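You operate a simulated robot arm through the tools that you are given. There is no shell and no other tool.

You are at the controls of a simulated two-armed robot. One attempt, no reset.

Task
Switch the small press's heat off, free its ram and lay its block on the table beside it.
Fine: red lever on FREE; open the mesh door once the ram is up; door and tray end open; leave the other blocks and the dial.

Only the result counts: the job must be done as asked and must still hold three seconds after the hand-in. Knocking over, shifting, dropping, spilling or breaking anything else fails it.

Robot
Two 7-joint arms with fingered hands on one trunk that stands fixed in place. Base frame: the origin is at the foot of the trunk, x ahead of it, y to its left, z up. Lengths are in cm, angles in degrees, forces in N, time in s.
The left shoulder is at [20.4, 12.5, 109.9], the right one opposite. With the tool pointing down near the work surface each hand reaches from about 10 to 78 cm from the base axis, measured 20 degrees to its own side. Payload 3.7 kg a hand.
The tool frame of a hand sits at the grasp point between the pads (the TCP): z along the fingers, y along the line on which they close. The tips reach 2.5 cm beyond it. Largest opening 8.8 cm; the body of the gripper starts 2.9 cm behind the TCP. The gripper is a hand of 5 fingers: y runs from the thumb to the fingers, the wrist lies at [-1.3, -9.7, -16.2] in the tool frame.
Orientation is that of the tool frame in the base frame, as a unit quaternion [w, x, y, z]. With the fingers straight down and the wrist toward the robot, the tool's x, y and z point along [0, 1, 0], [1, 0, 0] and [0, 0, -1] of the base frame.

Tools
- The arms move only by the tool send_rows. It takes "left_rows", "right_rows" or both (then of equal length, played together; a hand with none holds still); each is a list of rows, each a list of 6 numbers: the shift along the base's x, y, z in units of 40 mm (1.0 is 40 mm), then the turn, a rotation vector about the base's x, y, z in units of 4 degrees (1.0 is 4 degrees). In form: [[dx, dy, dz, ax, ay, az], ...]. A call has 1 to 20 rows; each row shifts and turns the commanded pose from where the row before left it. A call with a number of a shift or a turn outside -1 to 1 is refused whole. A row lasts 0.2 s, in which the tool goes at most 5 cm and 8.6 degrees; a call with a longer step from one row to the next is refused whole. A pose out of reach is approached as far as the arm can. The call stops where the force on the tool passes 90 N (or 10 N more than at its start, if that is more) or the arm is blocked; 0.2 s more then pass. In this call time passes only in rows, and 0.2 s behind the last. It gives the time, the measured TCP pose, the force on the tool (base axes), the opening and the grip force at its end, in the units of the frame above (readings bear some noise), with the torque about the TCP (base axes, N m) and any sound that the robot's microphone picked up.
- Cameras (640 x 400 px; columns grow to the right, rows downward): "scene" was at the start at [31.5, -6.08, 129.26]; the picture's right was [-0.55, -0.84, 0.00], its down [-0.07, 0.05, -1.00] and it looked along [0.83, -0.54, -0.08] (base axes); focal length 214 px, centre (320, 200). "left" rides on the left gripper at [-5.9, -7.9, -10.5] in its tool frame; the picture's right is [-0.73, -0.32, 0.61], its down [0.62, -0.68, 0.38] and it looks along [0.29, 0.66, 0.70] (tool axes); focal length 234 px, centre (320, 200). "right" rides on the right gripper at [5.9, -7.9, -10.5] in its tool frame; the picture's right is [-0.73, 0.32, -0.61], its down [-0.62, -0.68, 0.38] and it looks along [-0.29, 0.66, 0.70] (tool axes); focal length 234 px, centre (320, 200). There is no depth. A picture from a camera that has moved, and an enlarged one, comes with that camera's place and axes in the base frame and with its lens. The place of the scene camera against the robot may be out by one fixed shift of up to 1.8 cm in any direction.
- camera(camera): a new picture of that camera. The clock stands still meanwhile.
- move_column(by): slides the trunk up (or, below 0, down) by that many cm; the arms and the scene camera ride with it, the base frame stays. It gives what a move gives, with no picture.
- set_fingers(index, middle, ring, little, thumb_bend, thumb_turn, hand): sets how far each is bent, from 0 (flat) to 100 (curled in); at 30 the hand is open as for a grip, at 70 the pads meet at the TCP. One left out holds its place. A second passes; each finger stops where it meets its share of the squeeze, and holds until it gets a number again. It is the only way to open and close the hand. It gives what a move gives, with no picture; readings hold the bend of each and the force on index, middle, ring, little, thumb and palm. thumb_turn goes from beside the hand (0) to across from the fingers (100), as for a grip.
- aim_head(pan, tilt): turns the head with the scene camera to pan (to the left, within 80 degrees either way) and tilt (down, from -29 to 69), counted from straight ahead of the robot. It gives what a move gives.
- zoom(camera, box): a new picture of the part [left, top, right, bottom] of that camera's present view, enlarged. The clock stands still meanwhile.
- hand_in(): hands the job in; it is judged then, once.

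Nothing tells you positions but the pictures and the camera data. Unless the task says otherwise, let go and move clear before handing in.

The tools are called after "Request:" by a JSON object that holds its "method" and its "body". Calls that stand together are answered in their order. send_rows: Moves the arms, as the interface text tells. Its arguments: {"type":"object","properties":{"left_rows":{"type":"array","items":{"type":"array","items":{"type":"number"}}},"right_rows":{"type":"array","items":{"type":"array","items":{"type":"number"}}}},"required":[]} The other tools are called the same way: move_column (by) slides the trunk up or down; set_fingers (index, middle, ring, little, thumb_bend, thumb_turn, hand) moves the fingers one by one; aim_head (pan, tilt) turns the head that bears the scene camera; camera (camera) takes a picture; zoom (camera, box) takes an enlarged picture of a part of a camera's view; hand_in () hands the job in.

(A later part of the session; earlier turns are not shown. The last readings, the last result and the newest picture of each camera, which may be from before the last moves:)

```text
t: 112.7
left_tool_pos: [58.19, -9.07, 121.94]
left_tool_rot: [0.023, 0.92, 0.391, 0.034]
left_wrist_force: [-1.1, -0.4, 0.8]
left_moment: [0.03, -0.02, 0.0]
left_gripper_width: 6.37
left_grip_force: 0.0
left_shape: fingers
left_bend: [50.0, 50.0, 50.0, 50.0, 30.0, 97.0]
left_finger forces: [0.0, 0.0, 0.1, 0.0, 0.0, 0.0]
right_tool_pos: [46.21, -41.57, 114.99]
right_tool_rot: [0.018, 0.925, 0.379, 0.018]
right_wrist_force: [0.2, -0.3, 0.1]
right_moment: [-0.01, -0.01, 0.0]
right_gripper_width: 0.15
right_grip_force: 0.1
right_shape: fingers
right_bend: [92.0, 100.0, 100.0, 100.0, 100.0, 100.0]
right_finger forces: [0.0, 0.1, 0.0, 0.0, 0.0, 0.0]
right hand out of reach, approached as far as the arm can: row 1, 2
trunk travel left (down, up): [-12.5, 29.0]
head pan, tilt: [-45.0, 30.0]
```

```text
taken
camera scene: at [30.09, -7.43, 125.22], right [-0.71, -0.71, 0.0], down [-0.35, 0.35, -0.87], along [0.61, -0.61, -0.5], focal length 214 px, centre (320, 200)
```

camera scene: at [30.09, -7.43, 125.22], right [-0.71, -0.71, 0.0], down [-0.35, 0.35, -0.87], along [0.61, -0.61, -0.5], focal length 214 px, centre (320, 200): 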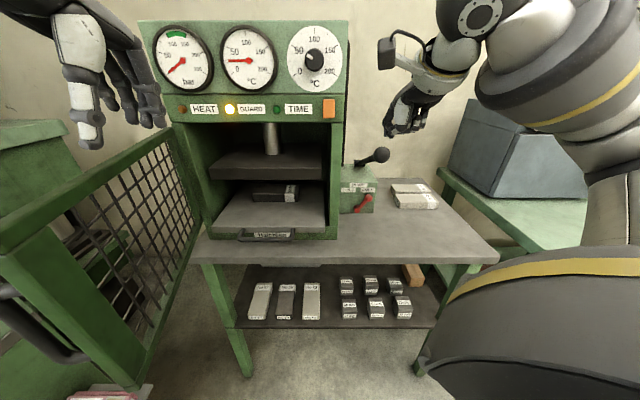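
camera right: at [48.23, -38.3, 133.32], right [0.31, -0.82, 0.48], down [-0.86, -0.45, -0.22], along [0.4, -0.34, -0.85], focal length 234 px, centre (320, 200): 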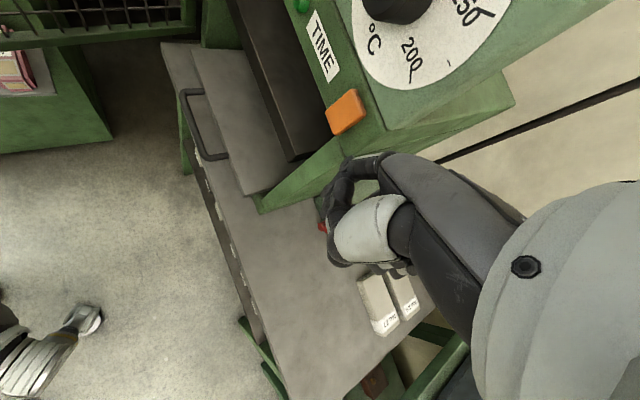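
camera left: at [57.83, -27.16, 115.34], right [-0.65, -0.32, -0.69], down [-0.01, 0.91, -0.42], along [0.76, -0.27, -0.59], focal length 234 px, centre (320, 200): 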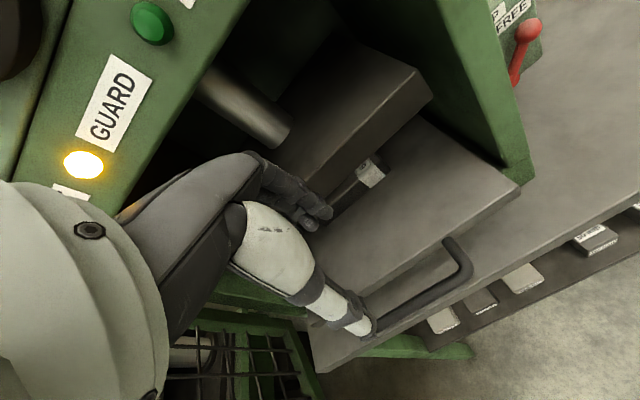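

The right hand holds fingers-down at 45 degrees fine. I clear the left hand well back and left before moving the right hand to the tray.

Request:
{"method": "send_rows", "body": {"left_rows": [[-0.5, 0.7, 0.5, 0, 0, 0], [-0.53, 0.76, 0.5, 0, 0, 0], [-0.53, 0.76, 0.5, 0, 0, 0], [-0.53, 0.8, 0.4, 0, 0, 0], [-0.5, 0.9, 0.1, 0, 0, 0], [-0.5, 0.9, 0, 0, 0, 0]]}}

Request:
{"method": "set_fingers", "body": {"hand": "right", "index": 50, "middle": 50, "ring": 50, "little": 50, "thumb_bend": 30, "thumb_turn": 100}}

Request:
{"method": "send_rows", "body": {"right_rows": [[0.5, 0.5, -0.2, 0, 0, 0], [0.5, 0.5, -0.2, 0, 0, 0], [0.5, 0.5, -0.2, 0, 0, 0]]}}

Request:
{"method": "camera", "body": {"camera": "scene"}}

Request:
{"method": "camera", "body": {"camera": "right"}}

```text
t: 114.1
left_tool_pos: [45.84, 10.33, 129.66]
left_tool_rot: [0.023, 0.92, 0.39, 0.032]
left_wrist_force: [0.3, 0.0, -0.6]
left_moment: [0.01, 0.02, 0.02]
left_gripper_width: 6.36
left_grip_force: 0.0
left_shape: fingers
left_bend: [50.0, 50.0, 50.0, 50.0, 30.0, 97.0]
left_finger forces: [0.0, 0.0, 0.0, 0.0, 0.0, 0.0]
right_tool_pos: [46.3, -41.56, 115.04]
right_tool_rot: [0.018, 0.925, 0.378, 0.018]
right_wrist_force: [-0.3, 0.6, -0.3]
right_moment: [-0.02, 0.0, -0.01]
right_gripper_width: 0.13
right_grip_force: 0.1
right_shape: fingers
right_bend: [92.0, 100.0, 100.0, 100.0, 100.0, 100.0]
right_finger forces: [0.0, 0.0, 0.0, 0.1, 0.0, 0.0]
trunk travel left (down, up): [-12.5, 29.0]
head pan, tilt: [-45.0, 30.0]
```

```text
t: 115.1
left_tool_pos: [45.97, 10.26, 129.69]
left_tool_rot: [0.023, 0.92, 0.391, 0.033]
left_wrist_force: [-0.1, -0.3, 0.2]
left_moment: [-0.02, -0.01, 0.01]
left_gripper_width: 6.37
left_grip_force: 0.1
left_shape: fingers
left_bend: [50.0, 50.0, 50.0, 50.0, 30.0, 97.0]
left_finger forces: [0.0, 0.0, 0.0, 0.0, 0.0, 0.1]
right_tool_pos: [46.35, -41.62, 115.06]
right_tool_rot: [0.018, 0.925, 0.379, 0.019]
right_wrist_force: [0.4, -0.4, 0.0]
right_moment: [0.0, 0.01, 0.01]
right_gripper_width: 6.25
right_grip_force: 0.1
right_shape: fingers
right_bend: [50.0, 50.0, 50.0, 50.0, 30.0, 98.0]
right_finger forces: [0.0, 0.0, 0.0, 0.0, 0.1, 0.0]
trunk travel left (down, up): [-12.5, 29.0]
head pan, tilt: [-45.0, 30.0]
```

```text
t: 115.9
left_tool_pos: [45.87, 10.28, 129.75]
left_tool_rot: [0.023, 0.92, 0.39, 0.033]
left_wrist_force: [-0.7, -0.5, 0.2]
left_moment: [-0.01, -0.02, 0.03]
left_gripper_width: 6.35
left_grip_force: 0.1
left_shape: fingers
left_bend: [50.0, 50.0, 50.0, 50.0, 30.0, 97.0]
left_finger forces: [0.0, 0.1, 0.0, 0.0, 0.1, 0.0]
right_tool_pos: [52.56, -35.46, 112.48]
right_tool_rot: [0.018, 0.925, 0.38, 0.018]
right_wrist_force: [-0.1, 0.7, 0.3]
right_moment: [-0.06, -0.03, -0.04]
right_gripper_width: 6.31
right_grip_force: 0.0
right_shape: fingers
right_bend: [50.0, 50.0, 50.0, 50.0, 30.0, 98.0]
right_finger forces: [0.0, 0.1, 0.0, 0.0, 0.0, 0.1]
trunk travel left (down, up): [-12.5, 29.0]
head pan, tilt: [-45.0, 30.0]
```

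```text
taken
camera scene: at [30.18, -7.38, 125.18], right [-0.71, -0.71, 0.0], down [-0.35, 0.35, -0.87], along [0.61, -0.61, -0.5], focal length 214 px, centre (320, 200)
```

scene: 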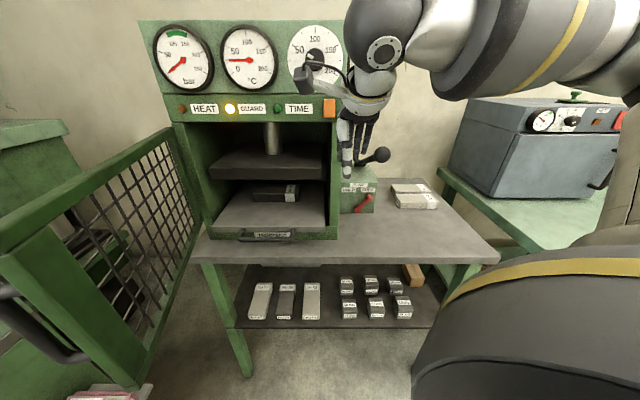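

```text
taken
camera right: at [50.71, -25.56, 122.72], right [-0.32, -0.73, 0.61], down [-0.9, 0.04, -0.43], along [0.29, -0.68, -0.67], focal length 234 px, centre (320, 200)
```

right: 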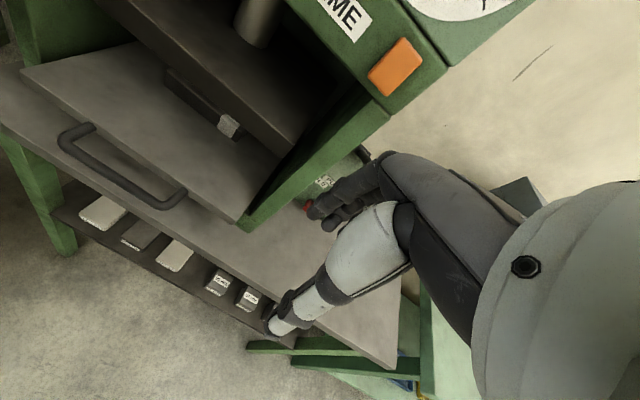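

Moving well. I continue toward above the tray handle.

Request:
{"method": "send_rows", "body": {"right_rows": [[0.7, 0.55, -0.3, 0, 0, 0], [0.7, 0.55, -0.3, 0, 0, 0], [0.7, 0.55, -0.3, 0, 0, 0], [0.7, 0.45, -0.3, 0, 0, 0]]}}

Request:
{"method": "camera", "body": {"camera": "scene"}}

Request:
{"method": "camera", "body": {"camera": "right"}}

```text
t: 116.9
left_tool_pos: [46.0, 10.26, 129.57]
left_tool_rot: [0.024, 0.92, 0.39, 0.032]
left_wrist_force: [-0.5, 0.7, 0.1]
left_moment: [-0.01, 0.04, 0.01]
left_gripper_width: 6.37
left_grip_force: 0.1
left_shape: fingers
left_bend: [50.0, 50.0, 50.0, 50.0, 30.0, 97.0]
left_finger forces: [0.0, 0.0, 0.0, 0.1, 0.1, 0.0]
right_tool_pos: [63.73, -27.43, 107.52]
right_tool_rot: [0.017, 0.925, 0.38, 0.017]
right_wrist_force: [-0.2, 0.5, -0.5]
right_moment: [-0.04, 0.02, 0.0]
right_gripper_width: 6.31
right_grip_force: 0.1
right_shape: fingers
right_bend: [50.0, 50.0, 50.0, 50.0, 30.0, 98.0]
right_finger forces: [0.0, 0.1, 0.0, 0.1, 0.0, 0.0]
trunk travel left (down, up): [-12.5, 29.0]
head pan, tilt: [-45.0, 30.0]
```

```text
taken
camera scene: at [30.29, -7.45, 125.14], right [-0.71, -0.71, 0.0], down [-0.35, 0.35, -0.87], along [0.61, -0.61, -0.5], focal length 214 px, centre (320, 200)
```

scene: 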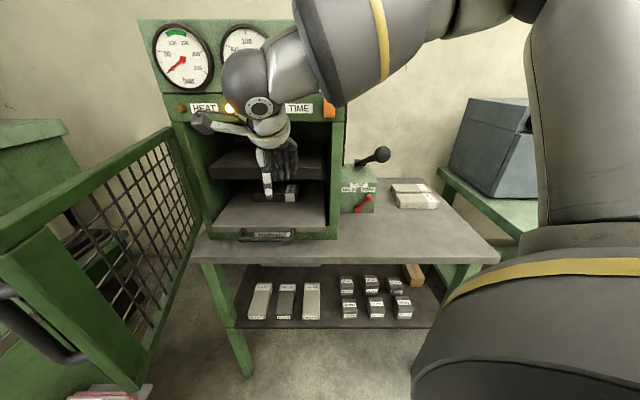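

```text
taken
camera right: at [61.93, -17.54, 117.66], right [-0.32, -0.73, 0.61], down [-0.9, 0.04, -0.43], along [0.29, -0.68, -0.67], focal length 234 px, centre (320, 200)
```

right: 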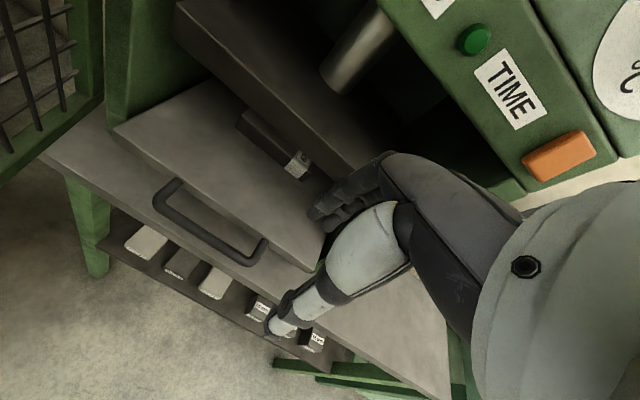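

The hand is approaching above the handle. I move to directly above it at z≈98.

Request:
{"method": "send_rows", "body": {"right_rows": [[0.72, 0.07, -0.75, 0, 0, 0], [0.72, 0.07, -0.75, 0, 0, 0], [0.72, 0.07, -0.75, 0, 0, 0]]}}

Request:
{"method": "zoom", "body": {"camera": "scene", "box": [180, 100, 360, 260]}}

Request:
{"method": "camera", "body": {"camera": "right"}}

```text
t: 117.7
left_tool_pos: [46.1, 10.25, 129.6]
left_tool_rot: [0.023, 0.92, 0.391, 0.031]
left_wrist_force: [-0.5, -0.9, 0.2]
left_moment: [0.0, 0.02, 0.01]
left_gripper_width: 6.35
left_grip_force: 0.0
left_shape: fingers
left_bend: [50.0, 50.0, 50.0, 50.0, 30.0, 97.0]
left_finger forces: [0.1, 0.1, 0.1, 0.0, 0.0, 0.1]
right_tool_pos: [72.43, -26.8, 98.58]
right_tool_rot: [0.017, 0.925, 0.378, 0.017]
right_wrist_force: [0.0, 0.1, -1.1]
right_moment: [0.04, 0.03, -0.02]
right_gripper_width: 6.29
right_grip_force: 0.0
right_shape: fingers
right_bend: [50.0, 50.0, 50.0, 50.0, 30.0, 98.0]
right_finger forces: [0.0, 0.0, 0.0, 0.0, 0.1, 0.0]
trunk travel left (down, up): [-12.5, 29.0]
head pan, tilt: [-45.0, 30.0]
```

```text
2.50 times, centred on (270, 180) of scene
camera zoom: at [30.38, -7.5, 125.1], right [-0.71, -0.71, 0.0], down [-0.35, 0.35, -0.87], along [0.61, -0.61, -0.5], focal length 536 px, centre (445, 250)
```

zoom: 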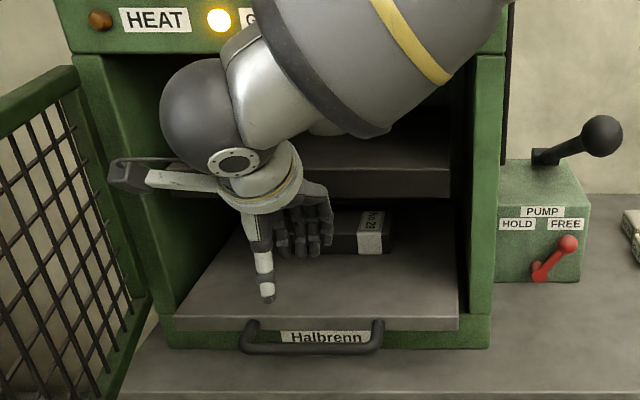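

```text
taken
camera right: at [70.64, -16.89, 108.68], right [-0.32, -0.73, 0.61], down [-0.9, 0.04, -0.43], along [0.29, -0.68, -0.67], focal length 234 px, centre (320, 200)
```

right: 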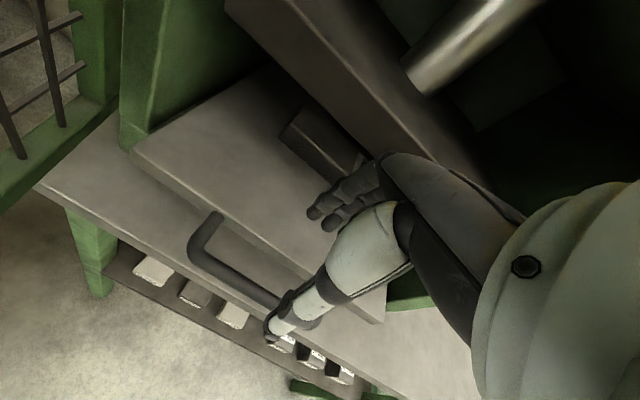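

The hand is above the handle with fingers on the tray side and thumb on the near side. I lower it 8 cm and check.

Request:
{"method": "send_rows", "body": {"right_rows": [[0, 0, -0.5, 0, 0, 0], [0, 0, -0.5, 0, 0, 0], [0, 0, -0.5, 0, 0, 0], [0, 0, -0.4, 0, 0, 0]]}}

Request:
{"method": "zoom", "body": {"camera": "scene", "box": [200, 160, 340, 260]}}

Request:
{"method": "camera", "body": {"camera": "right"}}

```text
t: 118.7
left_tool_pos: [45.9, 10.02, 129.63]
left_tool_rot: [0.023, 0.92, 0.39, 0.033]
left_wrist_force: [0.8, -0.4, 0.2]
left_moment: [0.01, 0.04, 0.01]
left_gripper_width: 6.41
left_grip_force: 0.1
left_shape: fingers
left_bend: [50.0, 50.0, 50.0, 50.0, 30.0, 97.0]
left_finger forces: [0.0, 0.0, 0.0, 0.1, 0.0, 0.0]
right_tool_pos: [72.49, -26.34, 91.02]
right_tool_rot: [0.017, 0.926, 0.378, 0.018]
right_wrist_force: [0.3, -0.6, 0.3]
right_moment: [0.0, 0.0, 0.02]
right_gripper_width: 6.29
right_grip_force: 0.0
right_shape: fingers
right_bend: [50.0, 50.0, 50.0, 50.0, 30.0, 98.0]
right_finger forces: [0.0, 0.0, 0.1, 0.0, 0.0, 0.0]
trunk travel left (down, up): [-12.5, 29.0]
head pan, tilt: [-45.0, 30.0]
```

```text
4.00 times, centred on (270, 210) of scene
camera zoom: at [30.24, -7.47, 125.16], right [-0.71, -0.71, 0.0], down [-0.35, 0.35, -0.87], along [0.61, -0.61, -0.5], focal length 858 px, centre (520, 160)
```

zoom: 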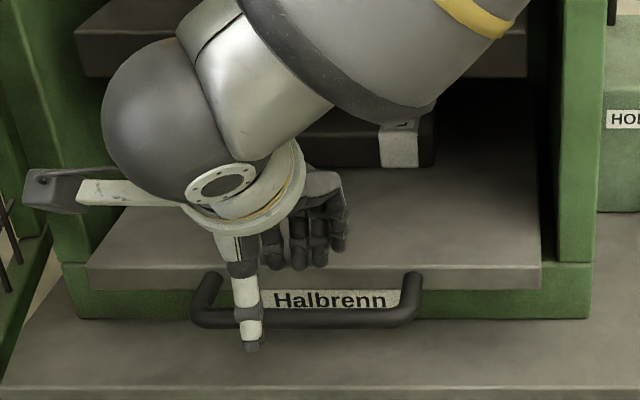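

```text
taken
camera right: at [70.55, -16.51, 101.25], right [-0.32, -0.73, 0.61], down [-0.9, 0.04, -0.43], along [0.29, -0.68, -0.67], focal length 234 px, centre (320, 200)
```

right: 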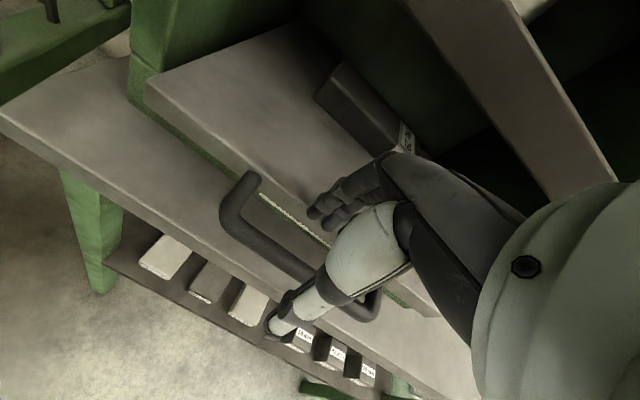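

The thumb is in front of the bar and the fingers just clear of the tray edge. I shift 0.7 cm toward the robot and lower the rest so the fingers hook behind the bar.

Request:
{"method": "send_rows", "body": {"right_rows": [[-0.06, 0.06, 0, 0, 0, 0], [-0.06, 0.06, -0.2, 0, 0, 0], [0, 0, -0.25, 0, 0, 0], [0, 0, -0.25, 0, 0, 0]]}}

Request:
{"method": "zoom", "body": {"camera": "scene", "box": [200, 160, 340, 260]}}

Request:
{"method": "camera", "body": {"camera": "right"}}

```text
t: 119.7
left_tool_pos: [45.86, 10.19, 129.81]
left_tool_rot: [0.023, 0.92, 0.39, 0.032]
left_wrist_force: [0.2, 0.3, 0.9]
left_moment: [-0.01, -0.01, -0.02]
left_gripper_width: 6.36
left_grip_force: 0.0
left_shape: fingers
left_bend: [50.0, 50.0, 50.0, 50.0, 30.0, 97.0]
left_finger forces: [0.0, 0.0, 0.2, 0.1, 0.1, 0.1]
right_tool_pos: [71.95, -26.03, 88.37]
right_tool_rot: [0.017, 0.925, 0.379, 0.019]
right_wrist_force: [-1.6, 0.4, -0.3]
right_moment: [-0.02, -0.03, -0.05]
right_gripper_width: 6.28
right_grip_force: 0.7
right_shape: fingers
right_bend: [50.0, 51.0, 50.0, 50.0, 30.0, 98.0]
right_finger forces: [0.0, 1.8, 0.0, 0.1, 0.0, 0.0]
trunk travel left (down, up): [-12.5, 29.0]
head pan, tilt: [-45.0, 30.0]
```

```text
4.00 times, centred on (270, 210) of scene
camera zoom: at [30.19, -7.45, 125.18], right [-0.71, -0.71, 0.0], down [-0.35, 0.35, -0.87], along [0.61, -0.61, -0.5], focal length 858 px, centre (520, 160)
```

zoom: 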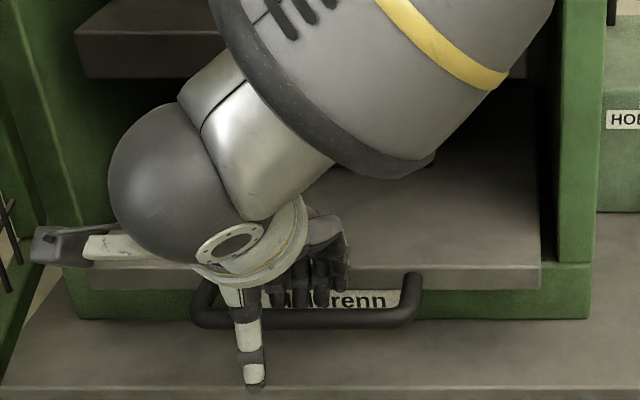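

```text
taken
camera right: at [70.03, -15.92, 98.53], right [-0.32, -0.73, 0.61], down [-0.9, 0.04, -0.43], along [0.29, -0.68, -0.67], focal length 234 px, centre (320, 200)
```

right: 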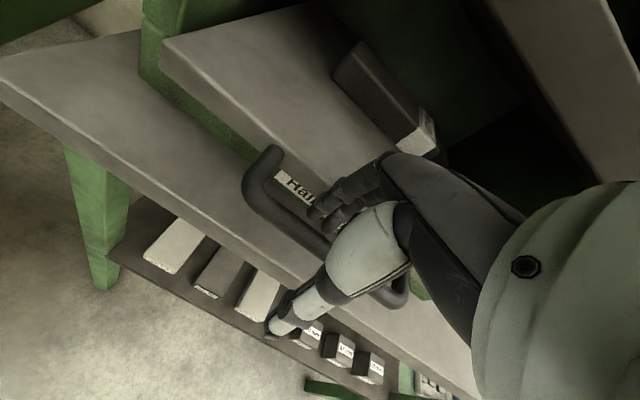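

The fingers are behind the bar. I pull the tray out gently along its slide.

Request:
{"method": "send_rows", "body": {"right_rows": [[-0.15, 0.15, 0, 0, 0, 0], [-0.18, 0.18, 0, 0, 0, 0], [-0.18, 0.18, 0, 0, 0, 0], [-0.18, 0.18, 0, 0, 0, 0], [-0.18, 0.18, 0, 0, 0, 0]]}}

Request:
{"method": "zoom", "body": {"camera": "scene", "box": [180, 140, 360, 260]}}

Request:
{"method": "camera", "body": {"camera": "right"}}

```text
t: 120.9
left_tool_pos: [45.88, 10.22, 129.67]
left_tool_rot: [0.024, 0.92, 0.39, 0.032]
left_wrist_force: [0.0, -0.3, -0.1]
left_moment: [0.0, -0.01, 0.06]
left_gripper_width: 6.37
left_grip_force: 0.1
left_shape: fingers
left_bend: [50.0, 50.0, 50.0, 50.0, 30.0, 97.0]
left_finger forces: [0.1, 0.1, 0.1, 0.0, 0.0, 0.1]
right_tool_pos: [68.53, -22.33, 88.18]
right_tool_rot: [0.017, 0.925, 0.378, 0.018]
right_wrist_force: [0.6, -1.9, -0.3]
right_moment: [-0.05, -0.05, -0.01]
right_gripper_width: 6.53
right_grip_force: 1.1
right_shape: fingers
right_bend: [48.0, 50.0, 49.0, 50.0, 30.0, 98.0]
right_finger forces: [1.3, 0.3, 0.8, 0.3, 0.0, 0.0]
trunk travel left (down, up): [-12.5, 29.0]
head pan, tilt: [-45.0, 30.0]
```

```text
3.33 times, centred on (270, 200) of scene
camera zoom: at [30.2, -7.47, 125.18], right [-0.71, -0.71, 0.0], down [-0.35, 0.35, -0.87], along [0.61, -0.61, -0.5], focal length 715 px, centre (487, 200)
```

zoom: 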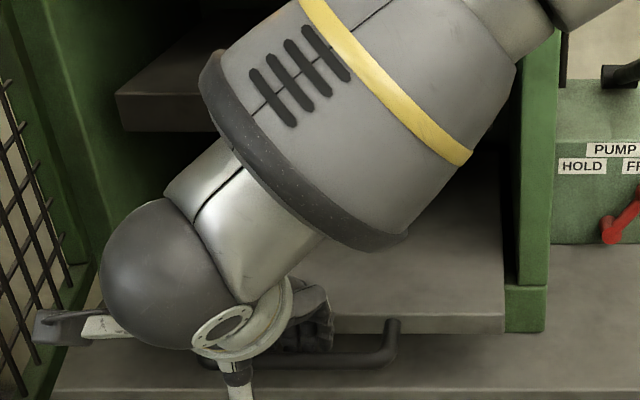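

```text
taken
camera right: at [66.53, -12.48, 98.51], right [-0.32, -0.73, 0.61], down [-0.9, 0.04, -0.43], along [0.29, -0.68, -0.67], focal length 234 px, centre (320, 200)
```

right: 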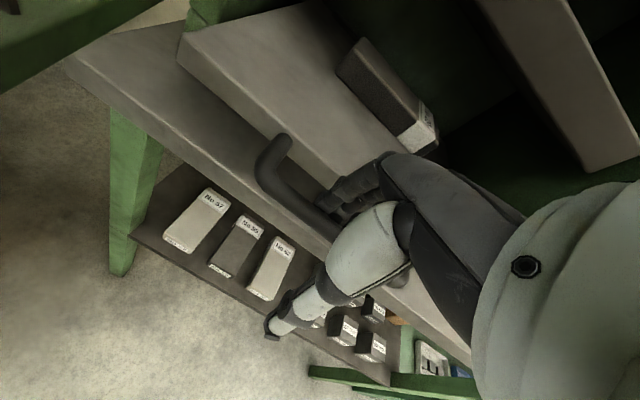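

The tray slides easily. I keep pulling.

Request:
{"method": "send_rows", "body": {"right_rows": [[-0.2, 0.2, 0, 0, 0, 0], [-0.22, 0.22, 0, 0, 0, 0], [-0.22, 0.22, 0, 0, 0, 0], [-0.22, 0.22, 0, 0, 0, 0], [-0.22, 0.22, 0, 0, 0, 0], [-0.22, 0.22, 0, 0, 0, 0]]}}

Request:
{"method": "camera", "body": {"camera": "scene"}}

Request:
{"method": "camera", "body": {"camera": "right"}}

```text
t: 122.3
left_tool_pos: [45.87, 10.26, 129.64]
left_tool_rot: [0.024, 0.92, 0.39, 0.033]
left_wrist_force: [-0.2, 0.1, 0.1]
left_moment: [0.01, 0.02, 0.0]
left_gripper_width: 6.37
left_grip_force: 0.1
left_shape: fingers
left_bend: [50.0, 50.0, 50.0, 50.0, 30.0, 97.0]
left_finger forces: [0.1, 0.0, 0.0, 0.1, 0.0, 0.0]
right_tool_pos: [63.12, -17.15, 88.13]
right_tool_rot: [0.018, 0.925, 0.379, 0.019]
right_wrist_force: [1.8, -1.7, 1.4]
right_moment: [-0.1, -0.01, 0.01]
right_gripper_width: 6.52
right_grip_force: 1.6
right_shape: fingers
right_bend: [48.0, 50.0, 49.0, 50.0, 30.0, 98.0]
right_finger forces: [1.2, 0.1, 0.5, 0.6, 0.0, 0.1]
trunk travel left (down, up): [-12.5, 29.0]
head pan, tilt: [-45.0, 30.0]
```

```text
taken
camera scene: at [30.2, -7.47, 125.18], right [-0.71, -0.71, 0.0], down [-0.35, 0.35, -0.87], along [0.61, -0.61, -0.5], focal length 214 px, centre (320, 200)
```

scene: 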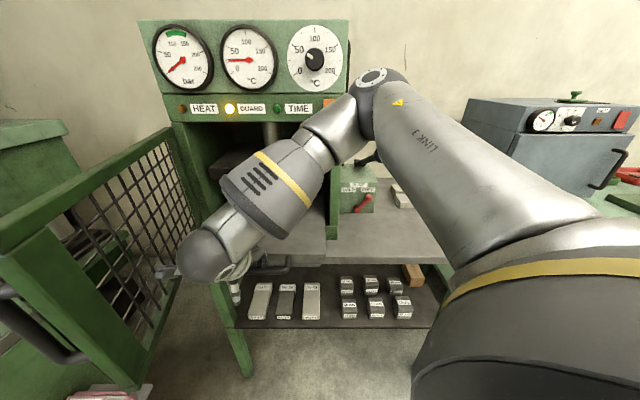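

```text
taken
camera right: at [61.35, -7.3, 98.42], right [-0.32, -0.73, 0.61], down [-0.9, 0.04, -0.43], along [0.29, -0.68, -0.67], focal length 234 px, centre (320, 200)
```

right: 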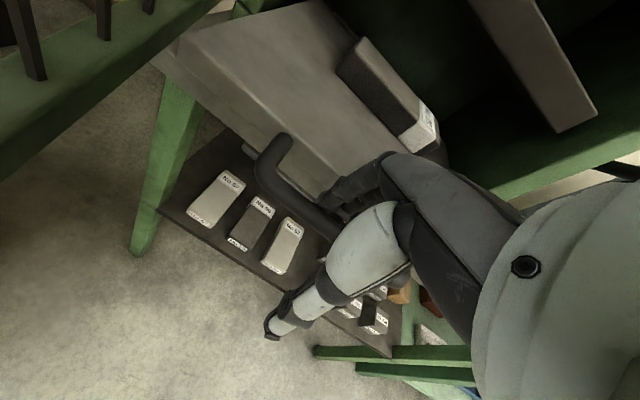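

Tray is about 12 cm out. I pull about 5 cm more, near the arm's folding limit.

Request:
{"method": "send_rows", "body": {"right_rows": [[-0.2, 0.2, 0, 0, 0, 0], [-0.22, 0.22, 0, 0, 0, 0], [-0.22, 0.22, 0, 0, 0, 0], [-0.2, 0.2, 0, 0, 0, 0]]}}

Request:
{"method": "camera", "body": {"camera": "scene"}}

Request:
{"method": "camera", "body": {"camera": "right"}}

```text
t: 123.3
left_tool_pos: [45.89, 10.24, 129.69]
left_tool_rot: [0.023, 0.92, 0.39, 0.032]
left_wrist_force: [-0.1, -0.1, -0.4]
left_moment: [0.01, 0.01, 0.0]
left_gripper_width: 6.39
left_grip_force: 0.0
left_shape: fingers
left_bend: [50.0, 50.0, 50.0, 50.0, 30.0, 97.0]
left_finger forces: [0.0, 0.0, 0.0, 0.0, 0.0, 0.1]
right_tool_pos: [59.79, -13.83, 88.28]
right_tool_rot: [0.017, 0.925, 0.38, 0.019]
right_wrist_force: [1.3, -0.8, -1.1]
right_moment: [-0.03, 0.0, 0.01]
right_gripper_width: 6.5
right_grip_force: 1.2
right_shape: fingers
right_bend: [48.0, 50.0, 49.0, 50.0, 30.0, 98.0]
right_finger forces: [1.2, 0.2, 0.8, 0.4, 0.0, 0.0]
trunk travel left (down, up): [-12.5, 29.0]
head pan, tilt: [-45.0, 30.0]
```

```text
taken
camera scene: at [30.23, -7.48, 125.16], right [-0.71, -0.71, 0.0], down [-0.35, 0.35, -0.87], along [0.61, -0.61, -0.5], focal length 214 px, centre (320, 200)
```

scene: 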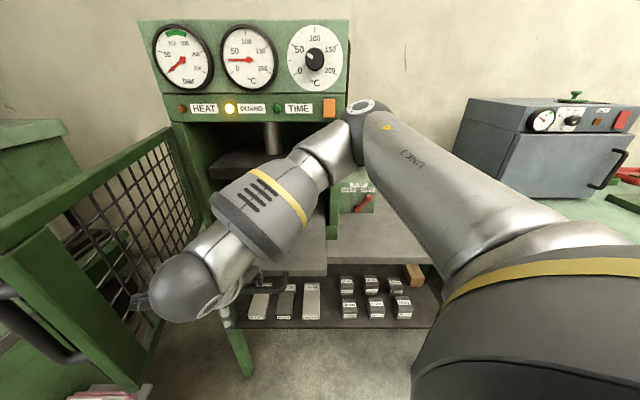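

```text
taken
camera right: at [57.98, -3.91, 98.48], right [-0.32, -0.73, 0.61], down [-0.9, 0.04, -0.43], along [0.29, -0.68, -0.67], focal length 234 px, centre (320, 200)
```

right: 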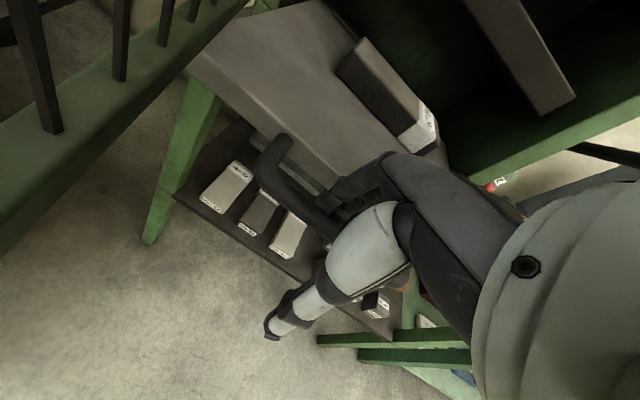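

Still easy. A few more centimetres.

Request:
{"method": "send_rows", "body": {"right_rows": [[-0.18, 0.18, 0, 0, 0, 0], [-0.18, 0.18, 0, 0, 0, 0], [-0.18, 0.18, 0, 0, 0, 0], [-0.18, 0.18, 0, 0, 0, 0]]}}

Request:
{"method": "camera", "body": {"camera": "scene"}}

Request:
{"method": "camera", "body": {"camera": "right"}}

Request:
{"method": "camera", "body": {"camera": "left"}}

```text
t: 124.3
left_tool_pos: [45.95, 10.14, 129.75]
left_tool_rot: [0.024, 0.92, 0.39, 0.032]
left_wrist_force: [-0.3, -0.4, -1.0]
left_moment: [-0.02, 0.02, -0.04]
left_gripper_width: 6.37
left_grip_force: 0.2
left_shape: fingers
left_bend: [50.0, 50.0, 50.0, 50.0, 30.0, 97.0]
left_finger forces: [0.0, 0.0, 0.0, 0.0, 0.0, 0.1]
right_tool_pos: [56.9, -11.05, 88.26]
right_tool_rot: [0.017, 0.925, 0.378, 0.017]
right_wrist_force: [2.8, -1.3, -1.0]
right_moment: [0.02, 0.0, 0.02]
right_gripper_width: 6.51
right_grip_force: 0.6
right_shape: fingers
right_bend: [48.0, 50.0, 49.0, 50.0, 30.0, 98.0]
right_finger forces: [1.1, 0.4, 1.0, 0.2, 0.0, 0.0]
trunk travel left (down, up): [-12.5, 29.0]
head pan, tilt: [-45.0, 30.0]
```

```text
taken
camera scene: at [30.26, -7.47, 125.16], right [-0.71, -0.71, 0.0], down [-0.35, 0.35, -0.87], along [0.61, -0.61, -0.5], focal length 214 px, centre (320, 200)
```

scene: 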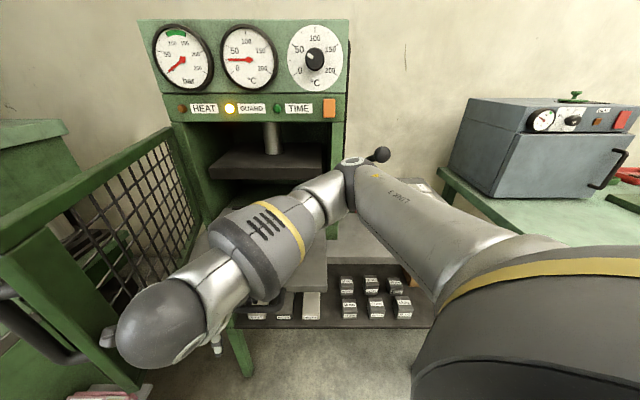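

```text
taken
camera right: at [55.1, -1.09, 98.52], right [-0.32, -0.73, 0.61], down [-0.9, 0.04, -0.43], along [0.29, -0.68, -0.67], focal length 234 px, centre (320, 200)
```

right: 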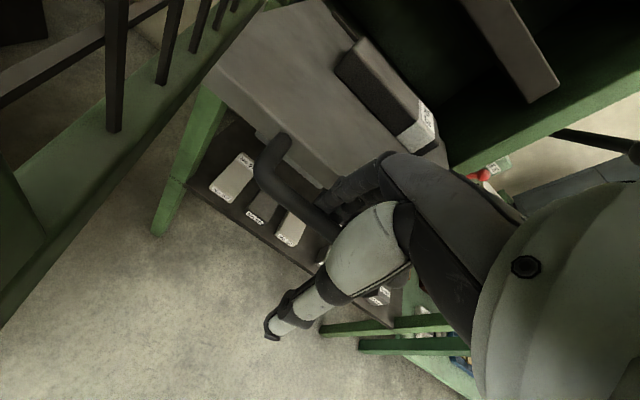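

```text
taken
camera left: at [35.47, 11.66, 139.21], right [-0.69, -0.31, -0.66], down [-0.03, 0.92, -0.4], along [0.73, -0.26, -0.64], focal length 234 px, centre (320, 200)
```

left: 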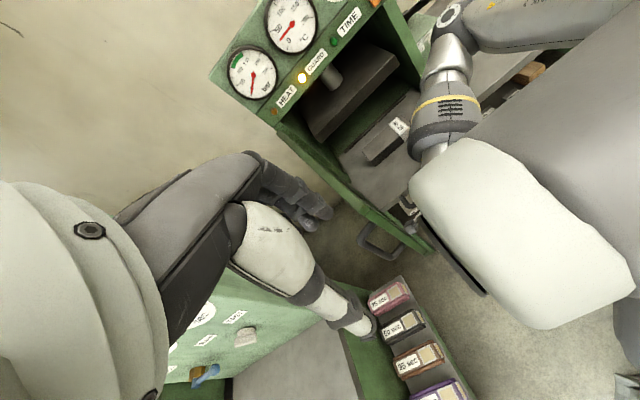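

The tray is out about 21 cm and the block is clear of the ram plate. I lift the fingers out of the handle and back away to look at the block.

Request:
{"method": "send_rows", "body": {"right_rows": [[0.05, -0.05, 0, 0, 0, 0], [0, 0, 0.5, 0, 0, 0], [0, 0, 0.6, 0, 0, 0], [0, 0, 0.7, 0, 0, 0], [0, 0, 0.8, 0, 0, 0]]}}

Request:
{"method": "camera", "body": {"camera": "scene"}}

Request:
{"method": "camera", "body": {"camera": "right"}}

Request:
{"method": "zoom", "body": {"camera": "left", "box": [300, 60, 480, 260]}}

```text
t: 125.5
left_tool_pos: [45.81, 10.12, 129.73]
left_tool_rot: [0.023, 0.92, 0.391, 0.033]
left_wrist_force: [-0.1, 0.8, -1.0]
left_moment: [0.01, -0.05, 0.02]
left_gripper_width: 6.36
left_grip_force: 0.1
left_shape: fingers
left_bend: [50.0, 50.0, 50.0, 50.0, 30.0, 97.0]
left_finger forces: [0.1, 0.1, 0.0, 0.1, 0.1, 0.0]
right_tool_pos: [57.1, -11.09, 98.8]
right_tool_rot: [0.018, 0.925, 0.379, 0.019]
right_wrist_force: [-0.6, 0.6, 0.6]
right_moment: [0.01, -0.04, 0.0]
right_gripper_width: 6.31
right_grip_force: 0.1
right_shape: fingers
right_bend: [50.0, 50.0, 50.0, 50.0, 30.0, 98.0]
right_finger forces: [0.0, 0.1, 0.0, 0.0, 0.0, 0.0]
trunk travel left (down, up): [-12.5, 29.0]
head pan, tilt: [-45.0, 30.0]
```

```text
taken
camera scene: at [30.12, -7.45, 125.21], right [-0.71, -0.71, 0.0], down [-0.35, 0.35, -0.87], along [0.61, -0.61, -0.5], focal length 214 px, centre (320, 200)
```

scene: 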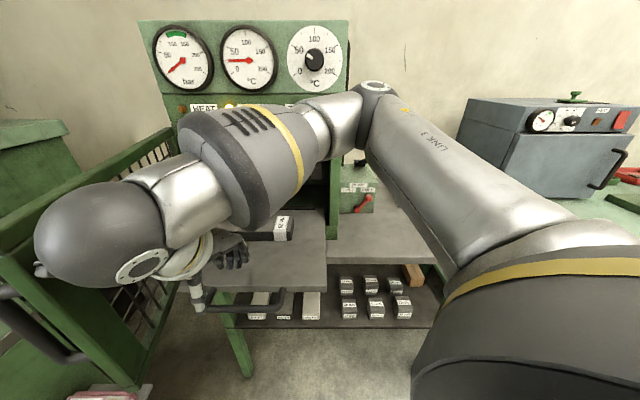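

```text
taken
camera right: at [55.14, -1.17, 109.04], right [-0.32, -0.73, 0.61], down [-0.9, 0.04, -0.43], along [0.29, -0.68, -0.67], focal length 234 px, centre (320, 200)
```

right: 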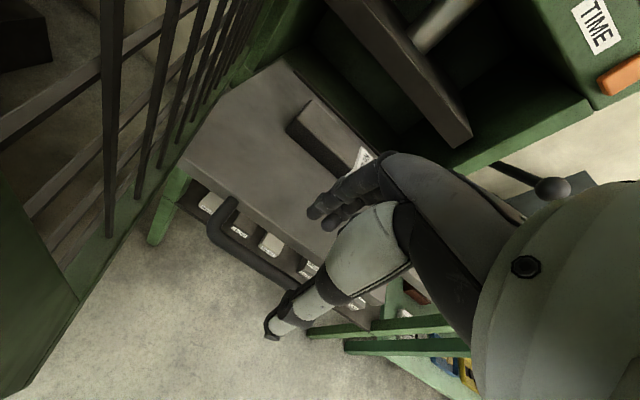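

```text
2.00 times, centred on (390, 160) of left
camera zoom: at [35.29, 11.7, 139.28], right [-0.69, -0.31, -0.66], down [-0.03, 0.92, -0.4], along [0.73, -0.26, -0.64], focal length 468 px, centre (180, 280)
```

zoom: 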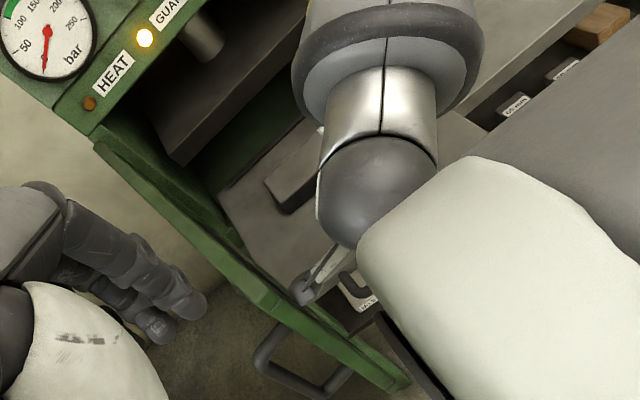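

The tray stays out. I zoom in on the block with the wrist camera to measure it.

Request:
{"method": "zoom", "body": {"camera": "right", "box": [260, 70, 420, 200]}}

Request:
{"method": "zoom", "body": {"camera": "scene", "box": [190, 180, 340, 300]}}

```text
3.08 times, centred on (340, 135) of right
camera zoom: at [55.14, -1.17, 109.04], right [-0.32, -0.73, 0.61], down [-0.9, 0.04, -0.43], along [0.29, -0.68, -0.67], focal length 720 px, centre (258, 400)
```

zoom: 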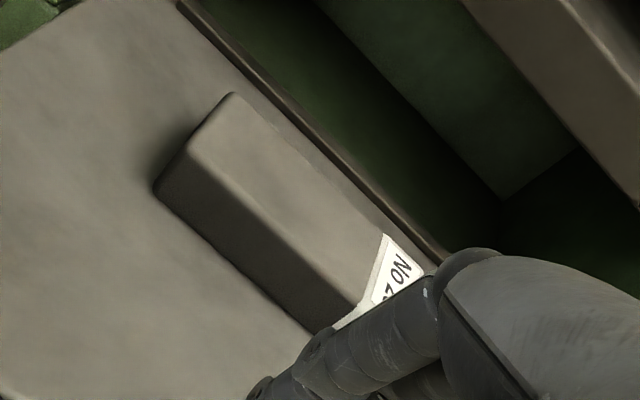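

```text
3.33 times, centred on (265, 240) of scene
camera zoom: at [30.12, -7.45, 125.21], right [-0.71, -0.71, 0.0], down [-0.35, 0.35, -0.87], along [0.61, -0.61, -0.5], focal length 715 px, centre (503, 67)
```

zoom: 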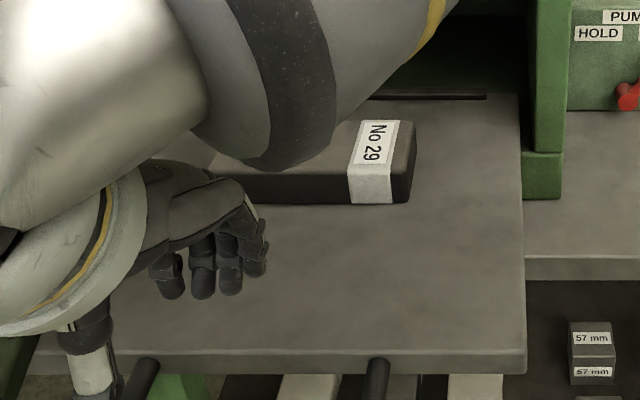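

The block No 29 measures about 14 × 6 × 3 cm, centre near (72,−28.8), resting at z≈88–91. I open the right hand and move it above the block.

Request:
{"method": "send_rows", "body": {"right_rows": [[0.7, -0.75, 0.25, 0, 0, 0], [0.75, -0.82, 0.25, 0, 0, 0], [0.75, -0.82, 0.2, 0, 0, 0], [0.75, -0.82, 0.2, 0, 0, 0], [0.75, -0.82, 0.2, 0, 0, 0]]}}

Request:
{"method": "set_fingers", "body": {"hand": "right", "index": 30, "middle": 30, "ring": 30, "little": 30, "thumb_bend": 30, "thumb_turn": 100}}

Request:
{"method": "camera", "body": {"camera": "scene"}}

Request:
{"method": "camera", "body": {"camera": "right"}}

Request:
{"method": "camera", "body": {"camera": "left"}}

```text
t: 126.7
left_tool_pos: [45.96, 10.18, 129.72]
left_tool_rot: [0.023, 0.92, 0.39, 0.032]
left_wrist_force: [-0.4, -0.2, 0.3]
left_moment: [0.01, -0.01, -0.02]
left_gripper_width: 6.37
left_grip_force: 0.1
left_shape: fingers
left_bend: [50.0, 50.0, 50.0, 50.0, 30.0, 97.0]
left_finger forces: [0.0, 0.0, 0.0, 0.0, 0.0, 0.1]
right_tool_pos: [71.98, -27.6, 103.11]
right_tool_rot: [0.018, 0.925, 0.38, 0.018]
right_wrist_force: [0.2, 0.4, -0.1]
right_moment: [-0.02, 0.03, 0.03]
right_gripper_width: 6.32
right_grip_force: 0.0
right_shape: fingers
right_bend: [50.0, 50.0, 50.0, 50.0, 30.0, 98.0]
right_finger forces: [0.0, 0.0, 0.0, 0.1, 0.0, 0.1]
trunk travel left (down, up): [-12.5, 29.0]
head pan, tilt: [-45.0, 30.0]
```

```text
t: 127.7
left_tool_pos: [45.91, 10.23, 129.71]
left_tool_rot: [0.023, 0.92, 0.39, 0.032]
left_wrist_force: [-0.9, -0.1, -0.4]
left_moment: [0.03, 0.03, -0.01]
left_gripper_width: 6.37
left_grip_force: 0.0
left_shape: fingers
left_bend: [50.0, 50.0, 50.0, 50.0, 30.0, 97.0]
left_finger forces: [0.0, 0.1, 0.0, 0.1, 0.1, 0.0]
right_tool_pos: [72.0, -27.53, 103.1]
right_tool_rot: [0.017, 0.925, 0.379, 0.018]
right_wrist_force: [0.2, 0.0, -0.2]
right_moment: [-0.02, 0.02, 0.0]
right_gripper_width: 8.43
right_grip_force: 0.0
right_shape: fingers
right_bend: [30.0, 30.0, 30.0, 30.0, 30.0, 97.0]
right_finger forces: [0.0, 0.0, 0.0, 0.0, 0.1, 0.0]
trunk travel left (down, up): [-12.5, 29.0]
head pan, tilt: [-45.0, 30.0]
```

```text
taken
camera scene: at [30.21, -7.47, 125.17], right [-0.71, -0.71, 0.0], down [-0.35, 0.35, -0.87], along [0.61, -0.61, -0.5], focal length 214 px, centre (320, 200)
```

scene: 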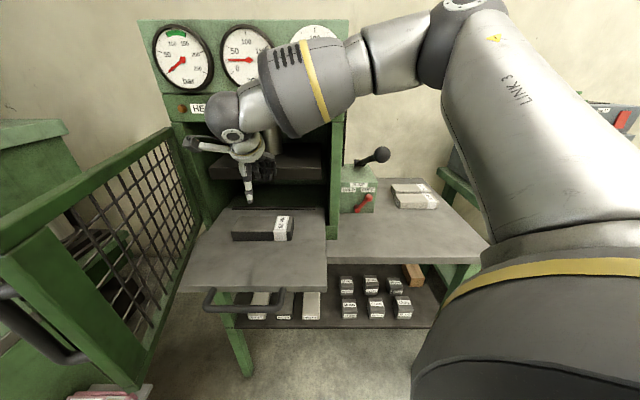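

```text
taken
camera right: at [70.14, -17.67, 113.28], right [-0.32, -0.73, 0.61], down [-0.9, 0.04, -0.43], along [0.29, -0.68, -0.67], focal length 234 px, centre (320, 200)
```

right: 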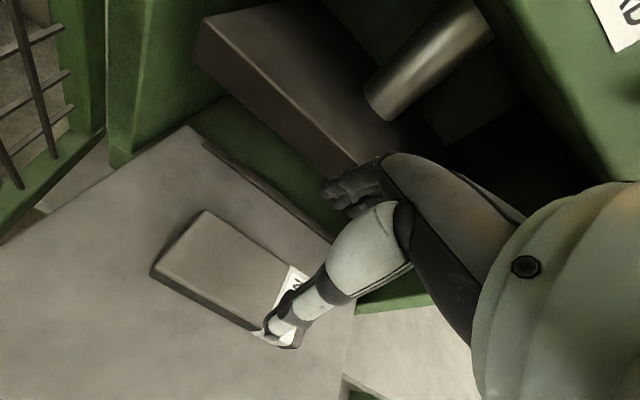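

```text
taken
camera left: at [35.41, 11.68, 139.23], right [-0.69, -0.31, -0.66], down [-0.03, 0.92, -0.4], along [0.73, -0.26, -0.64], focal length 234 px, centre (320, 200)
```

left: 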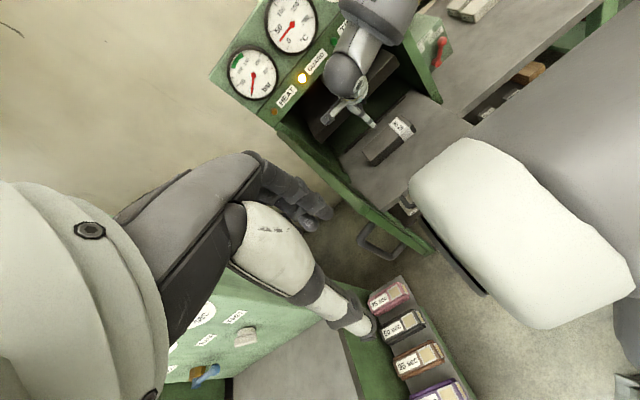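

The hand is over the block. I zoom in with the wrist camera to centre precisely.

Request:
{"method": "zoom", "body": {"camera": "right", "box": [130, 190, 330, 360]}}

Request:
{"method": "zoom", "body": {"camera": "left", "box": [310, 50, 450, 200]}}

Request:
{"method": "zoom", "body": {"camera": "scene", "box": [180, 130, 340, 300]}}

```text
2.35 times, centred on (230, 275) of right
camera zoom: at [70.14, -17.67, 113.28], right [-0.32, -0.73, 0.61], down [-0.9, 0.04, -0.43], along [0.29, -0.68, -0.67], focal length 551 px, centre (532, 24)
```

zoom: 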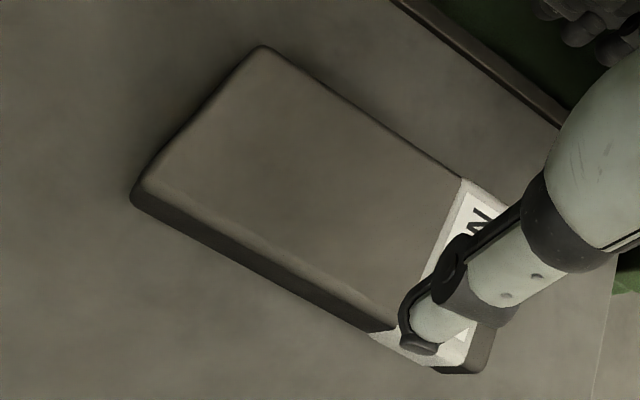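

```text
2.67 times, centred on (380, 125) of left
camera zoom: at [35.41, 11.68, 139.23], right [-0.69, -0.31, -0.66], down [-0.03, 0.92, -0.4], along [0.73, -0.26, -0.64], focal length 624 px, centre (160, 400)
```

zoom: 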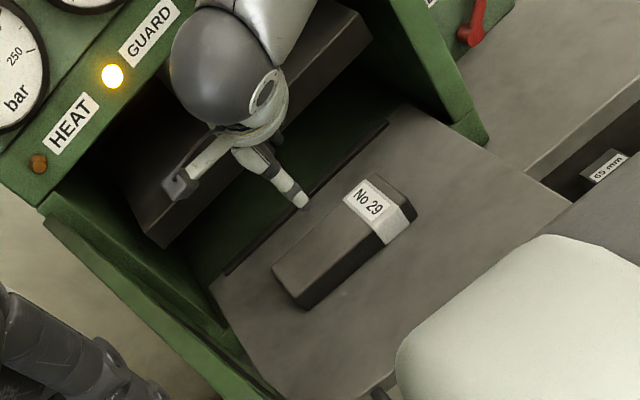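

```text
2.35 times, centred on (260, 215) of scene
camera zoom: at [30.21, -7.47, 125.17], right [-0.71, -0.71, 0.0], down [-0.35, 0.35, -0.87], along [0.61, -0.61, -0.5], focal length 505 px, centre (461, 165)
```

zoom: 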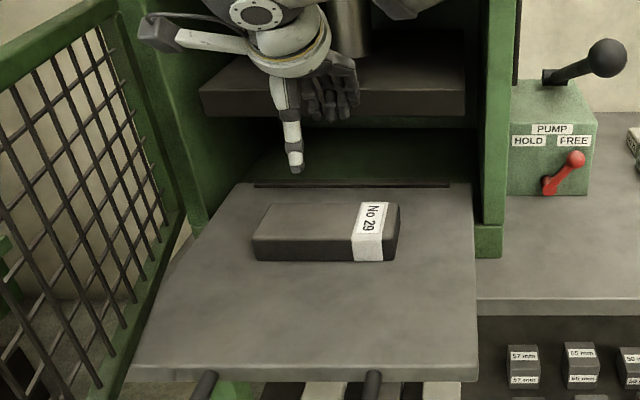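

The block's centre is right under the hand (u≈−31, n≈−70.8). I lower straight down around it.

Request:
{"method": "send_rows", "body": {"right_rows": [[0, 0, -0.5, 0, 0, 0], [0, 0, -0.5, 0, 0, 0], [0, 0, -0.5, 0, 0, 0], [0, 0, -0.5, 0, 0, 0]]}}

Request:
{"method": "camera", "body": {"camera": "right"}}

Request:
{"method": "zoom", "body": {"camera": "scene", "box": [180, 130, 340, 300]}}

Request:
{"method": "zoom", "body": {"camera": "left", "box": [310, 50, 450, 200]}}

```text
t: 128.7
left_tool_pos: [45.95, 10.25, 129.63]
left_tool_rot: [0.023, 0.92, 0.39, 0.033]
left_wrist_force: [0.2, 0.7, 0.1]
left_moment: [0.0, -0.01, -0.01]
left_gripper_width: 6.4
left_grip_force: 0.1
left_shape: fingers
left_bend: [50.0, 50.0, 50.0, 50.0, 30.0, 97.0]
left_finger forces: [0.1, 0.0, 0.1, 0.0, 0.0, 0.0]
right_tool_pos: [71.96, -27.42, 94.88]
right_tool_rot: [0.018, 0.925, 0.379, 0.018]
right_wrist_force: [-0.4, -0.3, -0.3]
right_moment: [0.03, -0.01, 0.02]
right_gripper_width: 8.41
right_grip_force: 0.1
right_shape: fingers
right_bend: [30.0, 30.0, 30.0, 30.0, 30.0, 97.0]
right_finger forces: [0.1, 0.1, 0.0, 0.0, 0.0, 0.1]
trunk travel left (down, up): [-12.5, 29.0]
head pan, tilt: [-45.0, 30.0]
```

```text
taken
camera right: at [70.05, -17.48, 105.09], right [-0.32, -0.73, 0.61], down [-0.9, 0.04, -0.43], along [0.29, -0.68, -0.67], focal length 234 px, centre (320, 200)
```

right: 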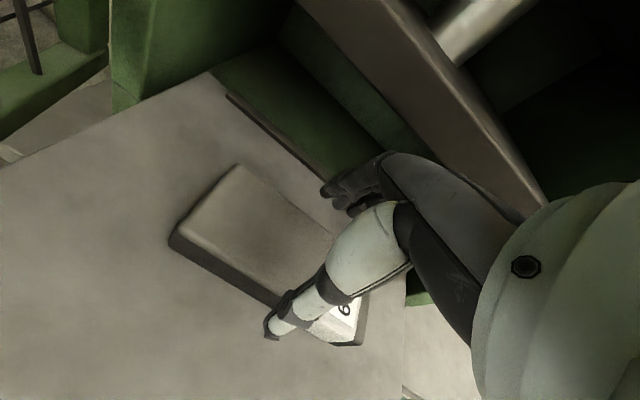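

```text
2.35 times, centred on (260, 215) of scene
camera zoom: at [30.25, -7.47, 125.16], right [-0.71, -0.71, 0.0], down [-0.35, 0.35, -0.87], along [0.61, -0.61, -0.5], focal length 505 px, centre (461, 165)
```

zoom: 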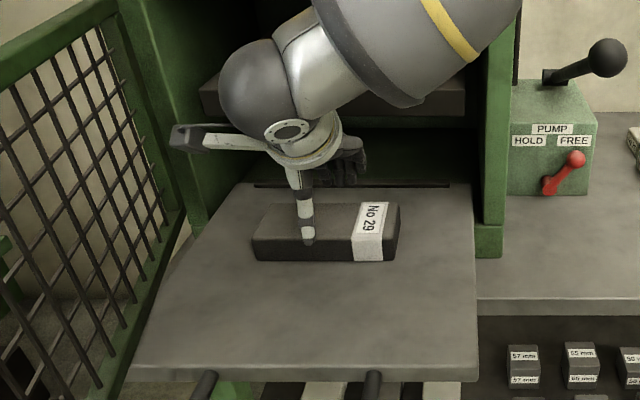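

```text
2.67 times, centred on (380, 125) of left
camera zoom: at [35.46, 11.67, 139.21], right [-0.69, -0.31, -0.66], down [-0.03, 0.92, -0.4], along [0.73, -0.26, -0.64], focal length 624 px, centre (160, 400)
```

zoom: 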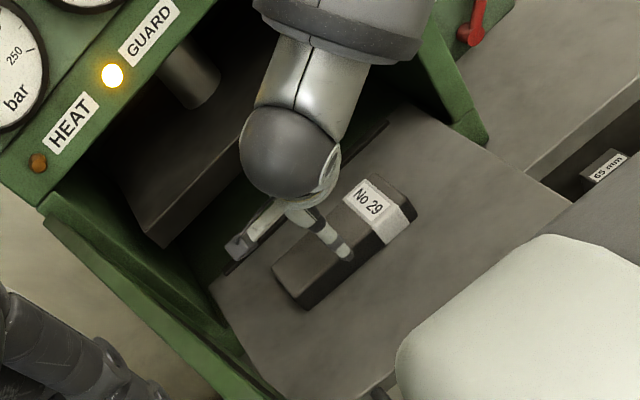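

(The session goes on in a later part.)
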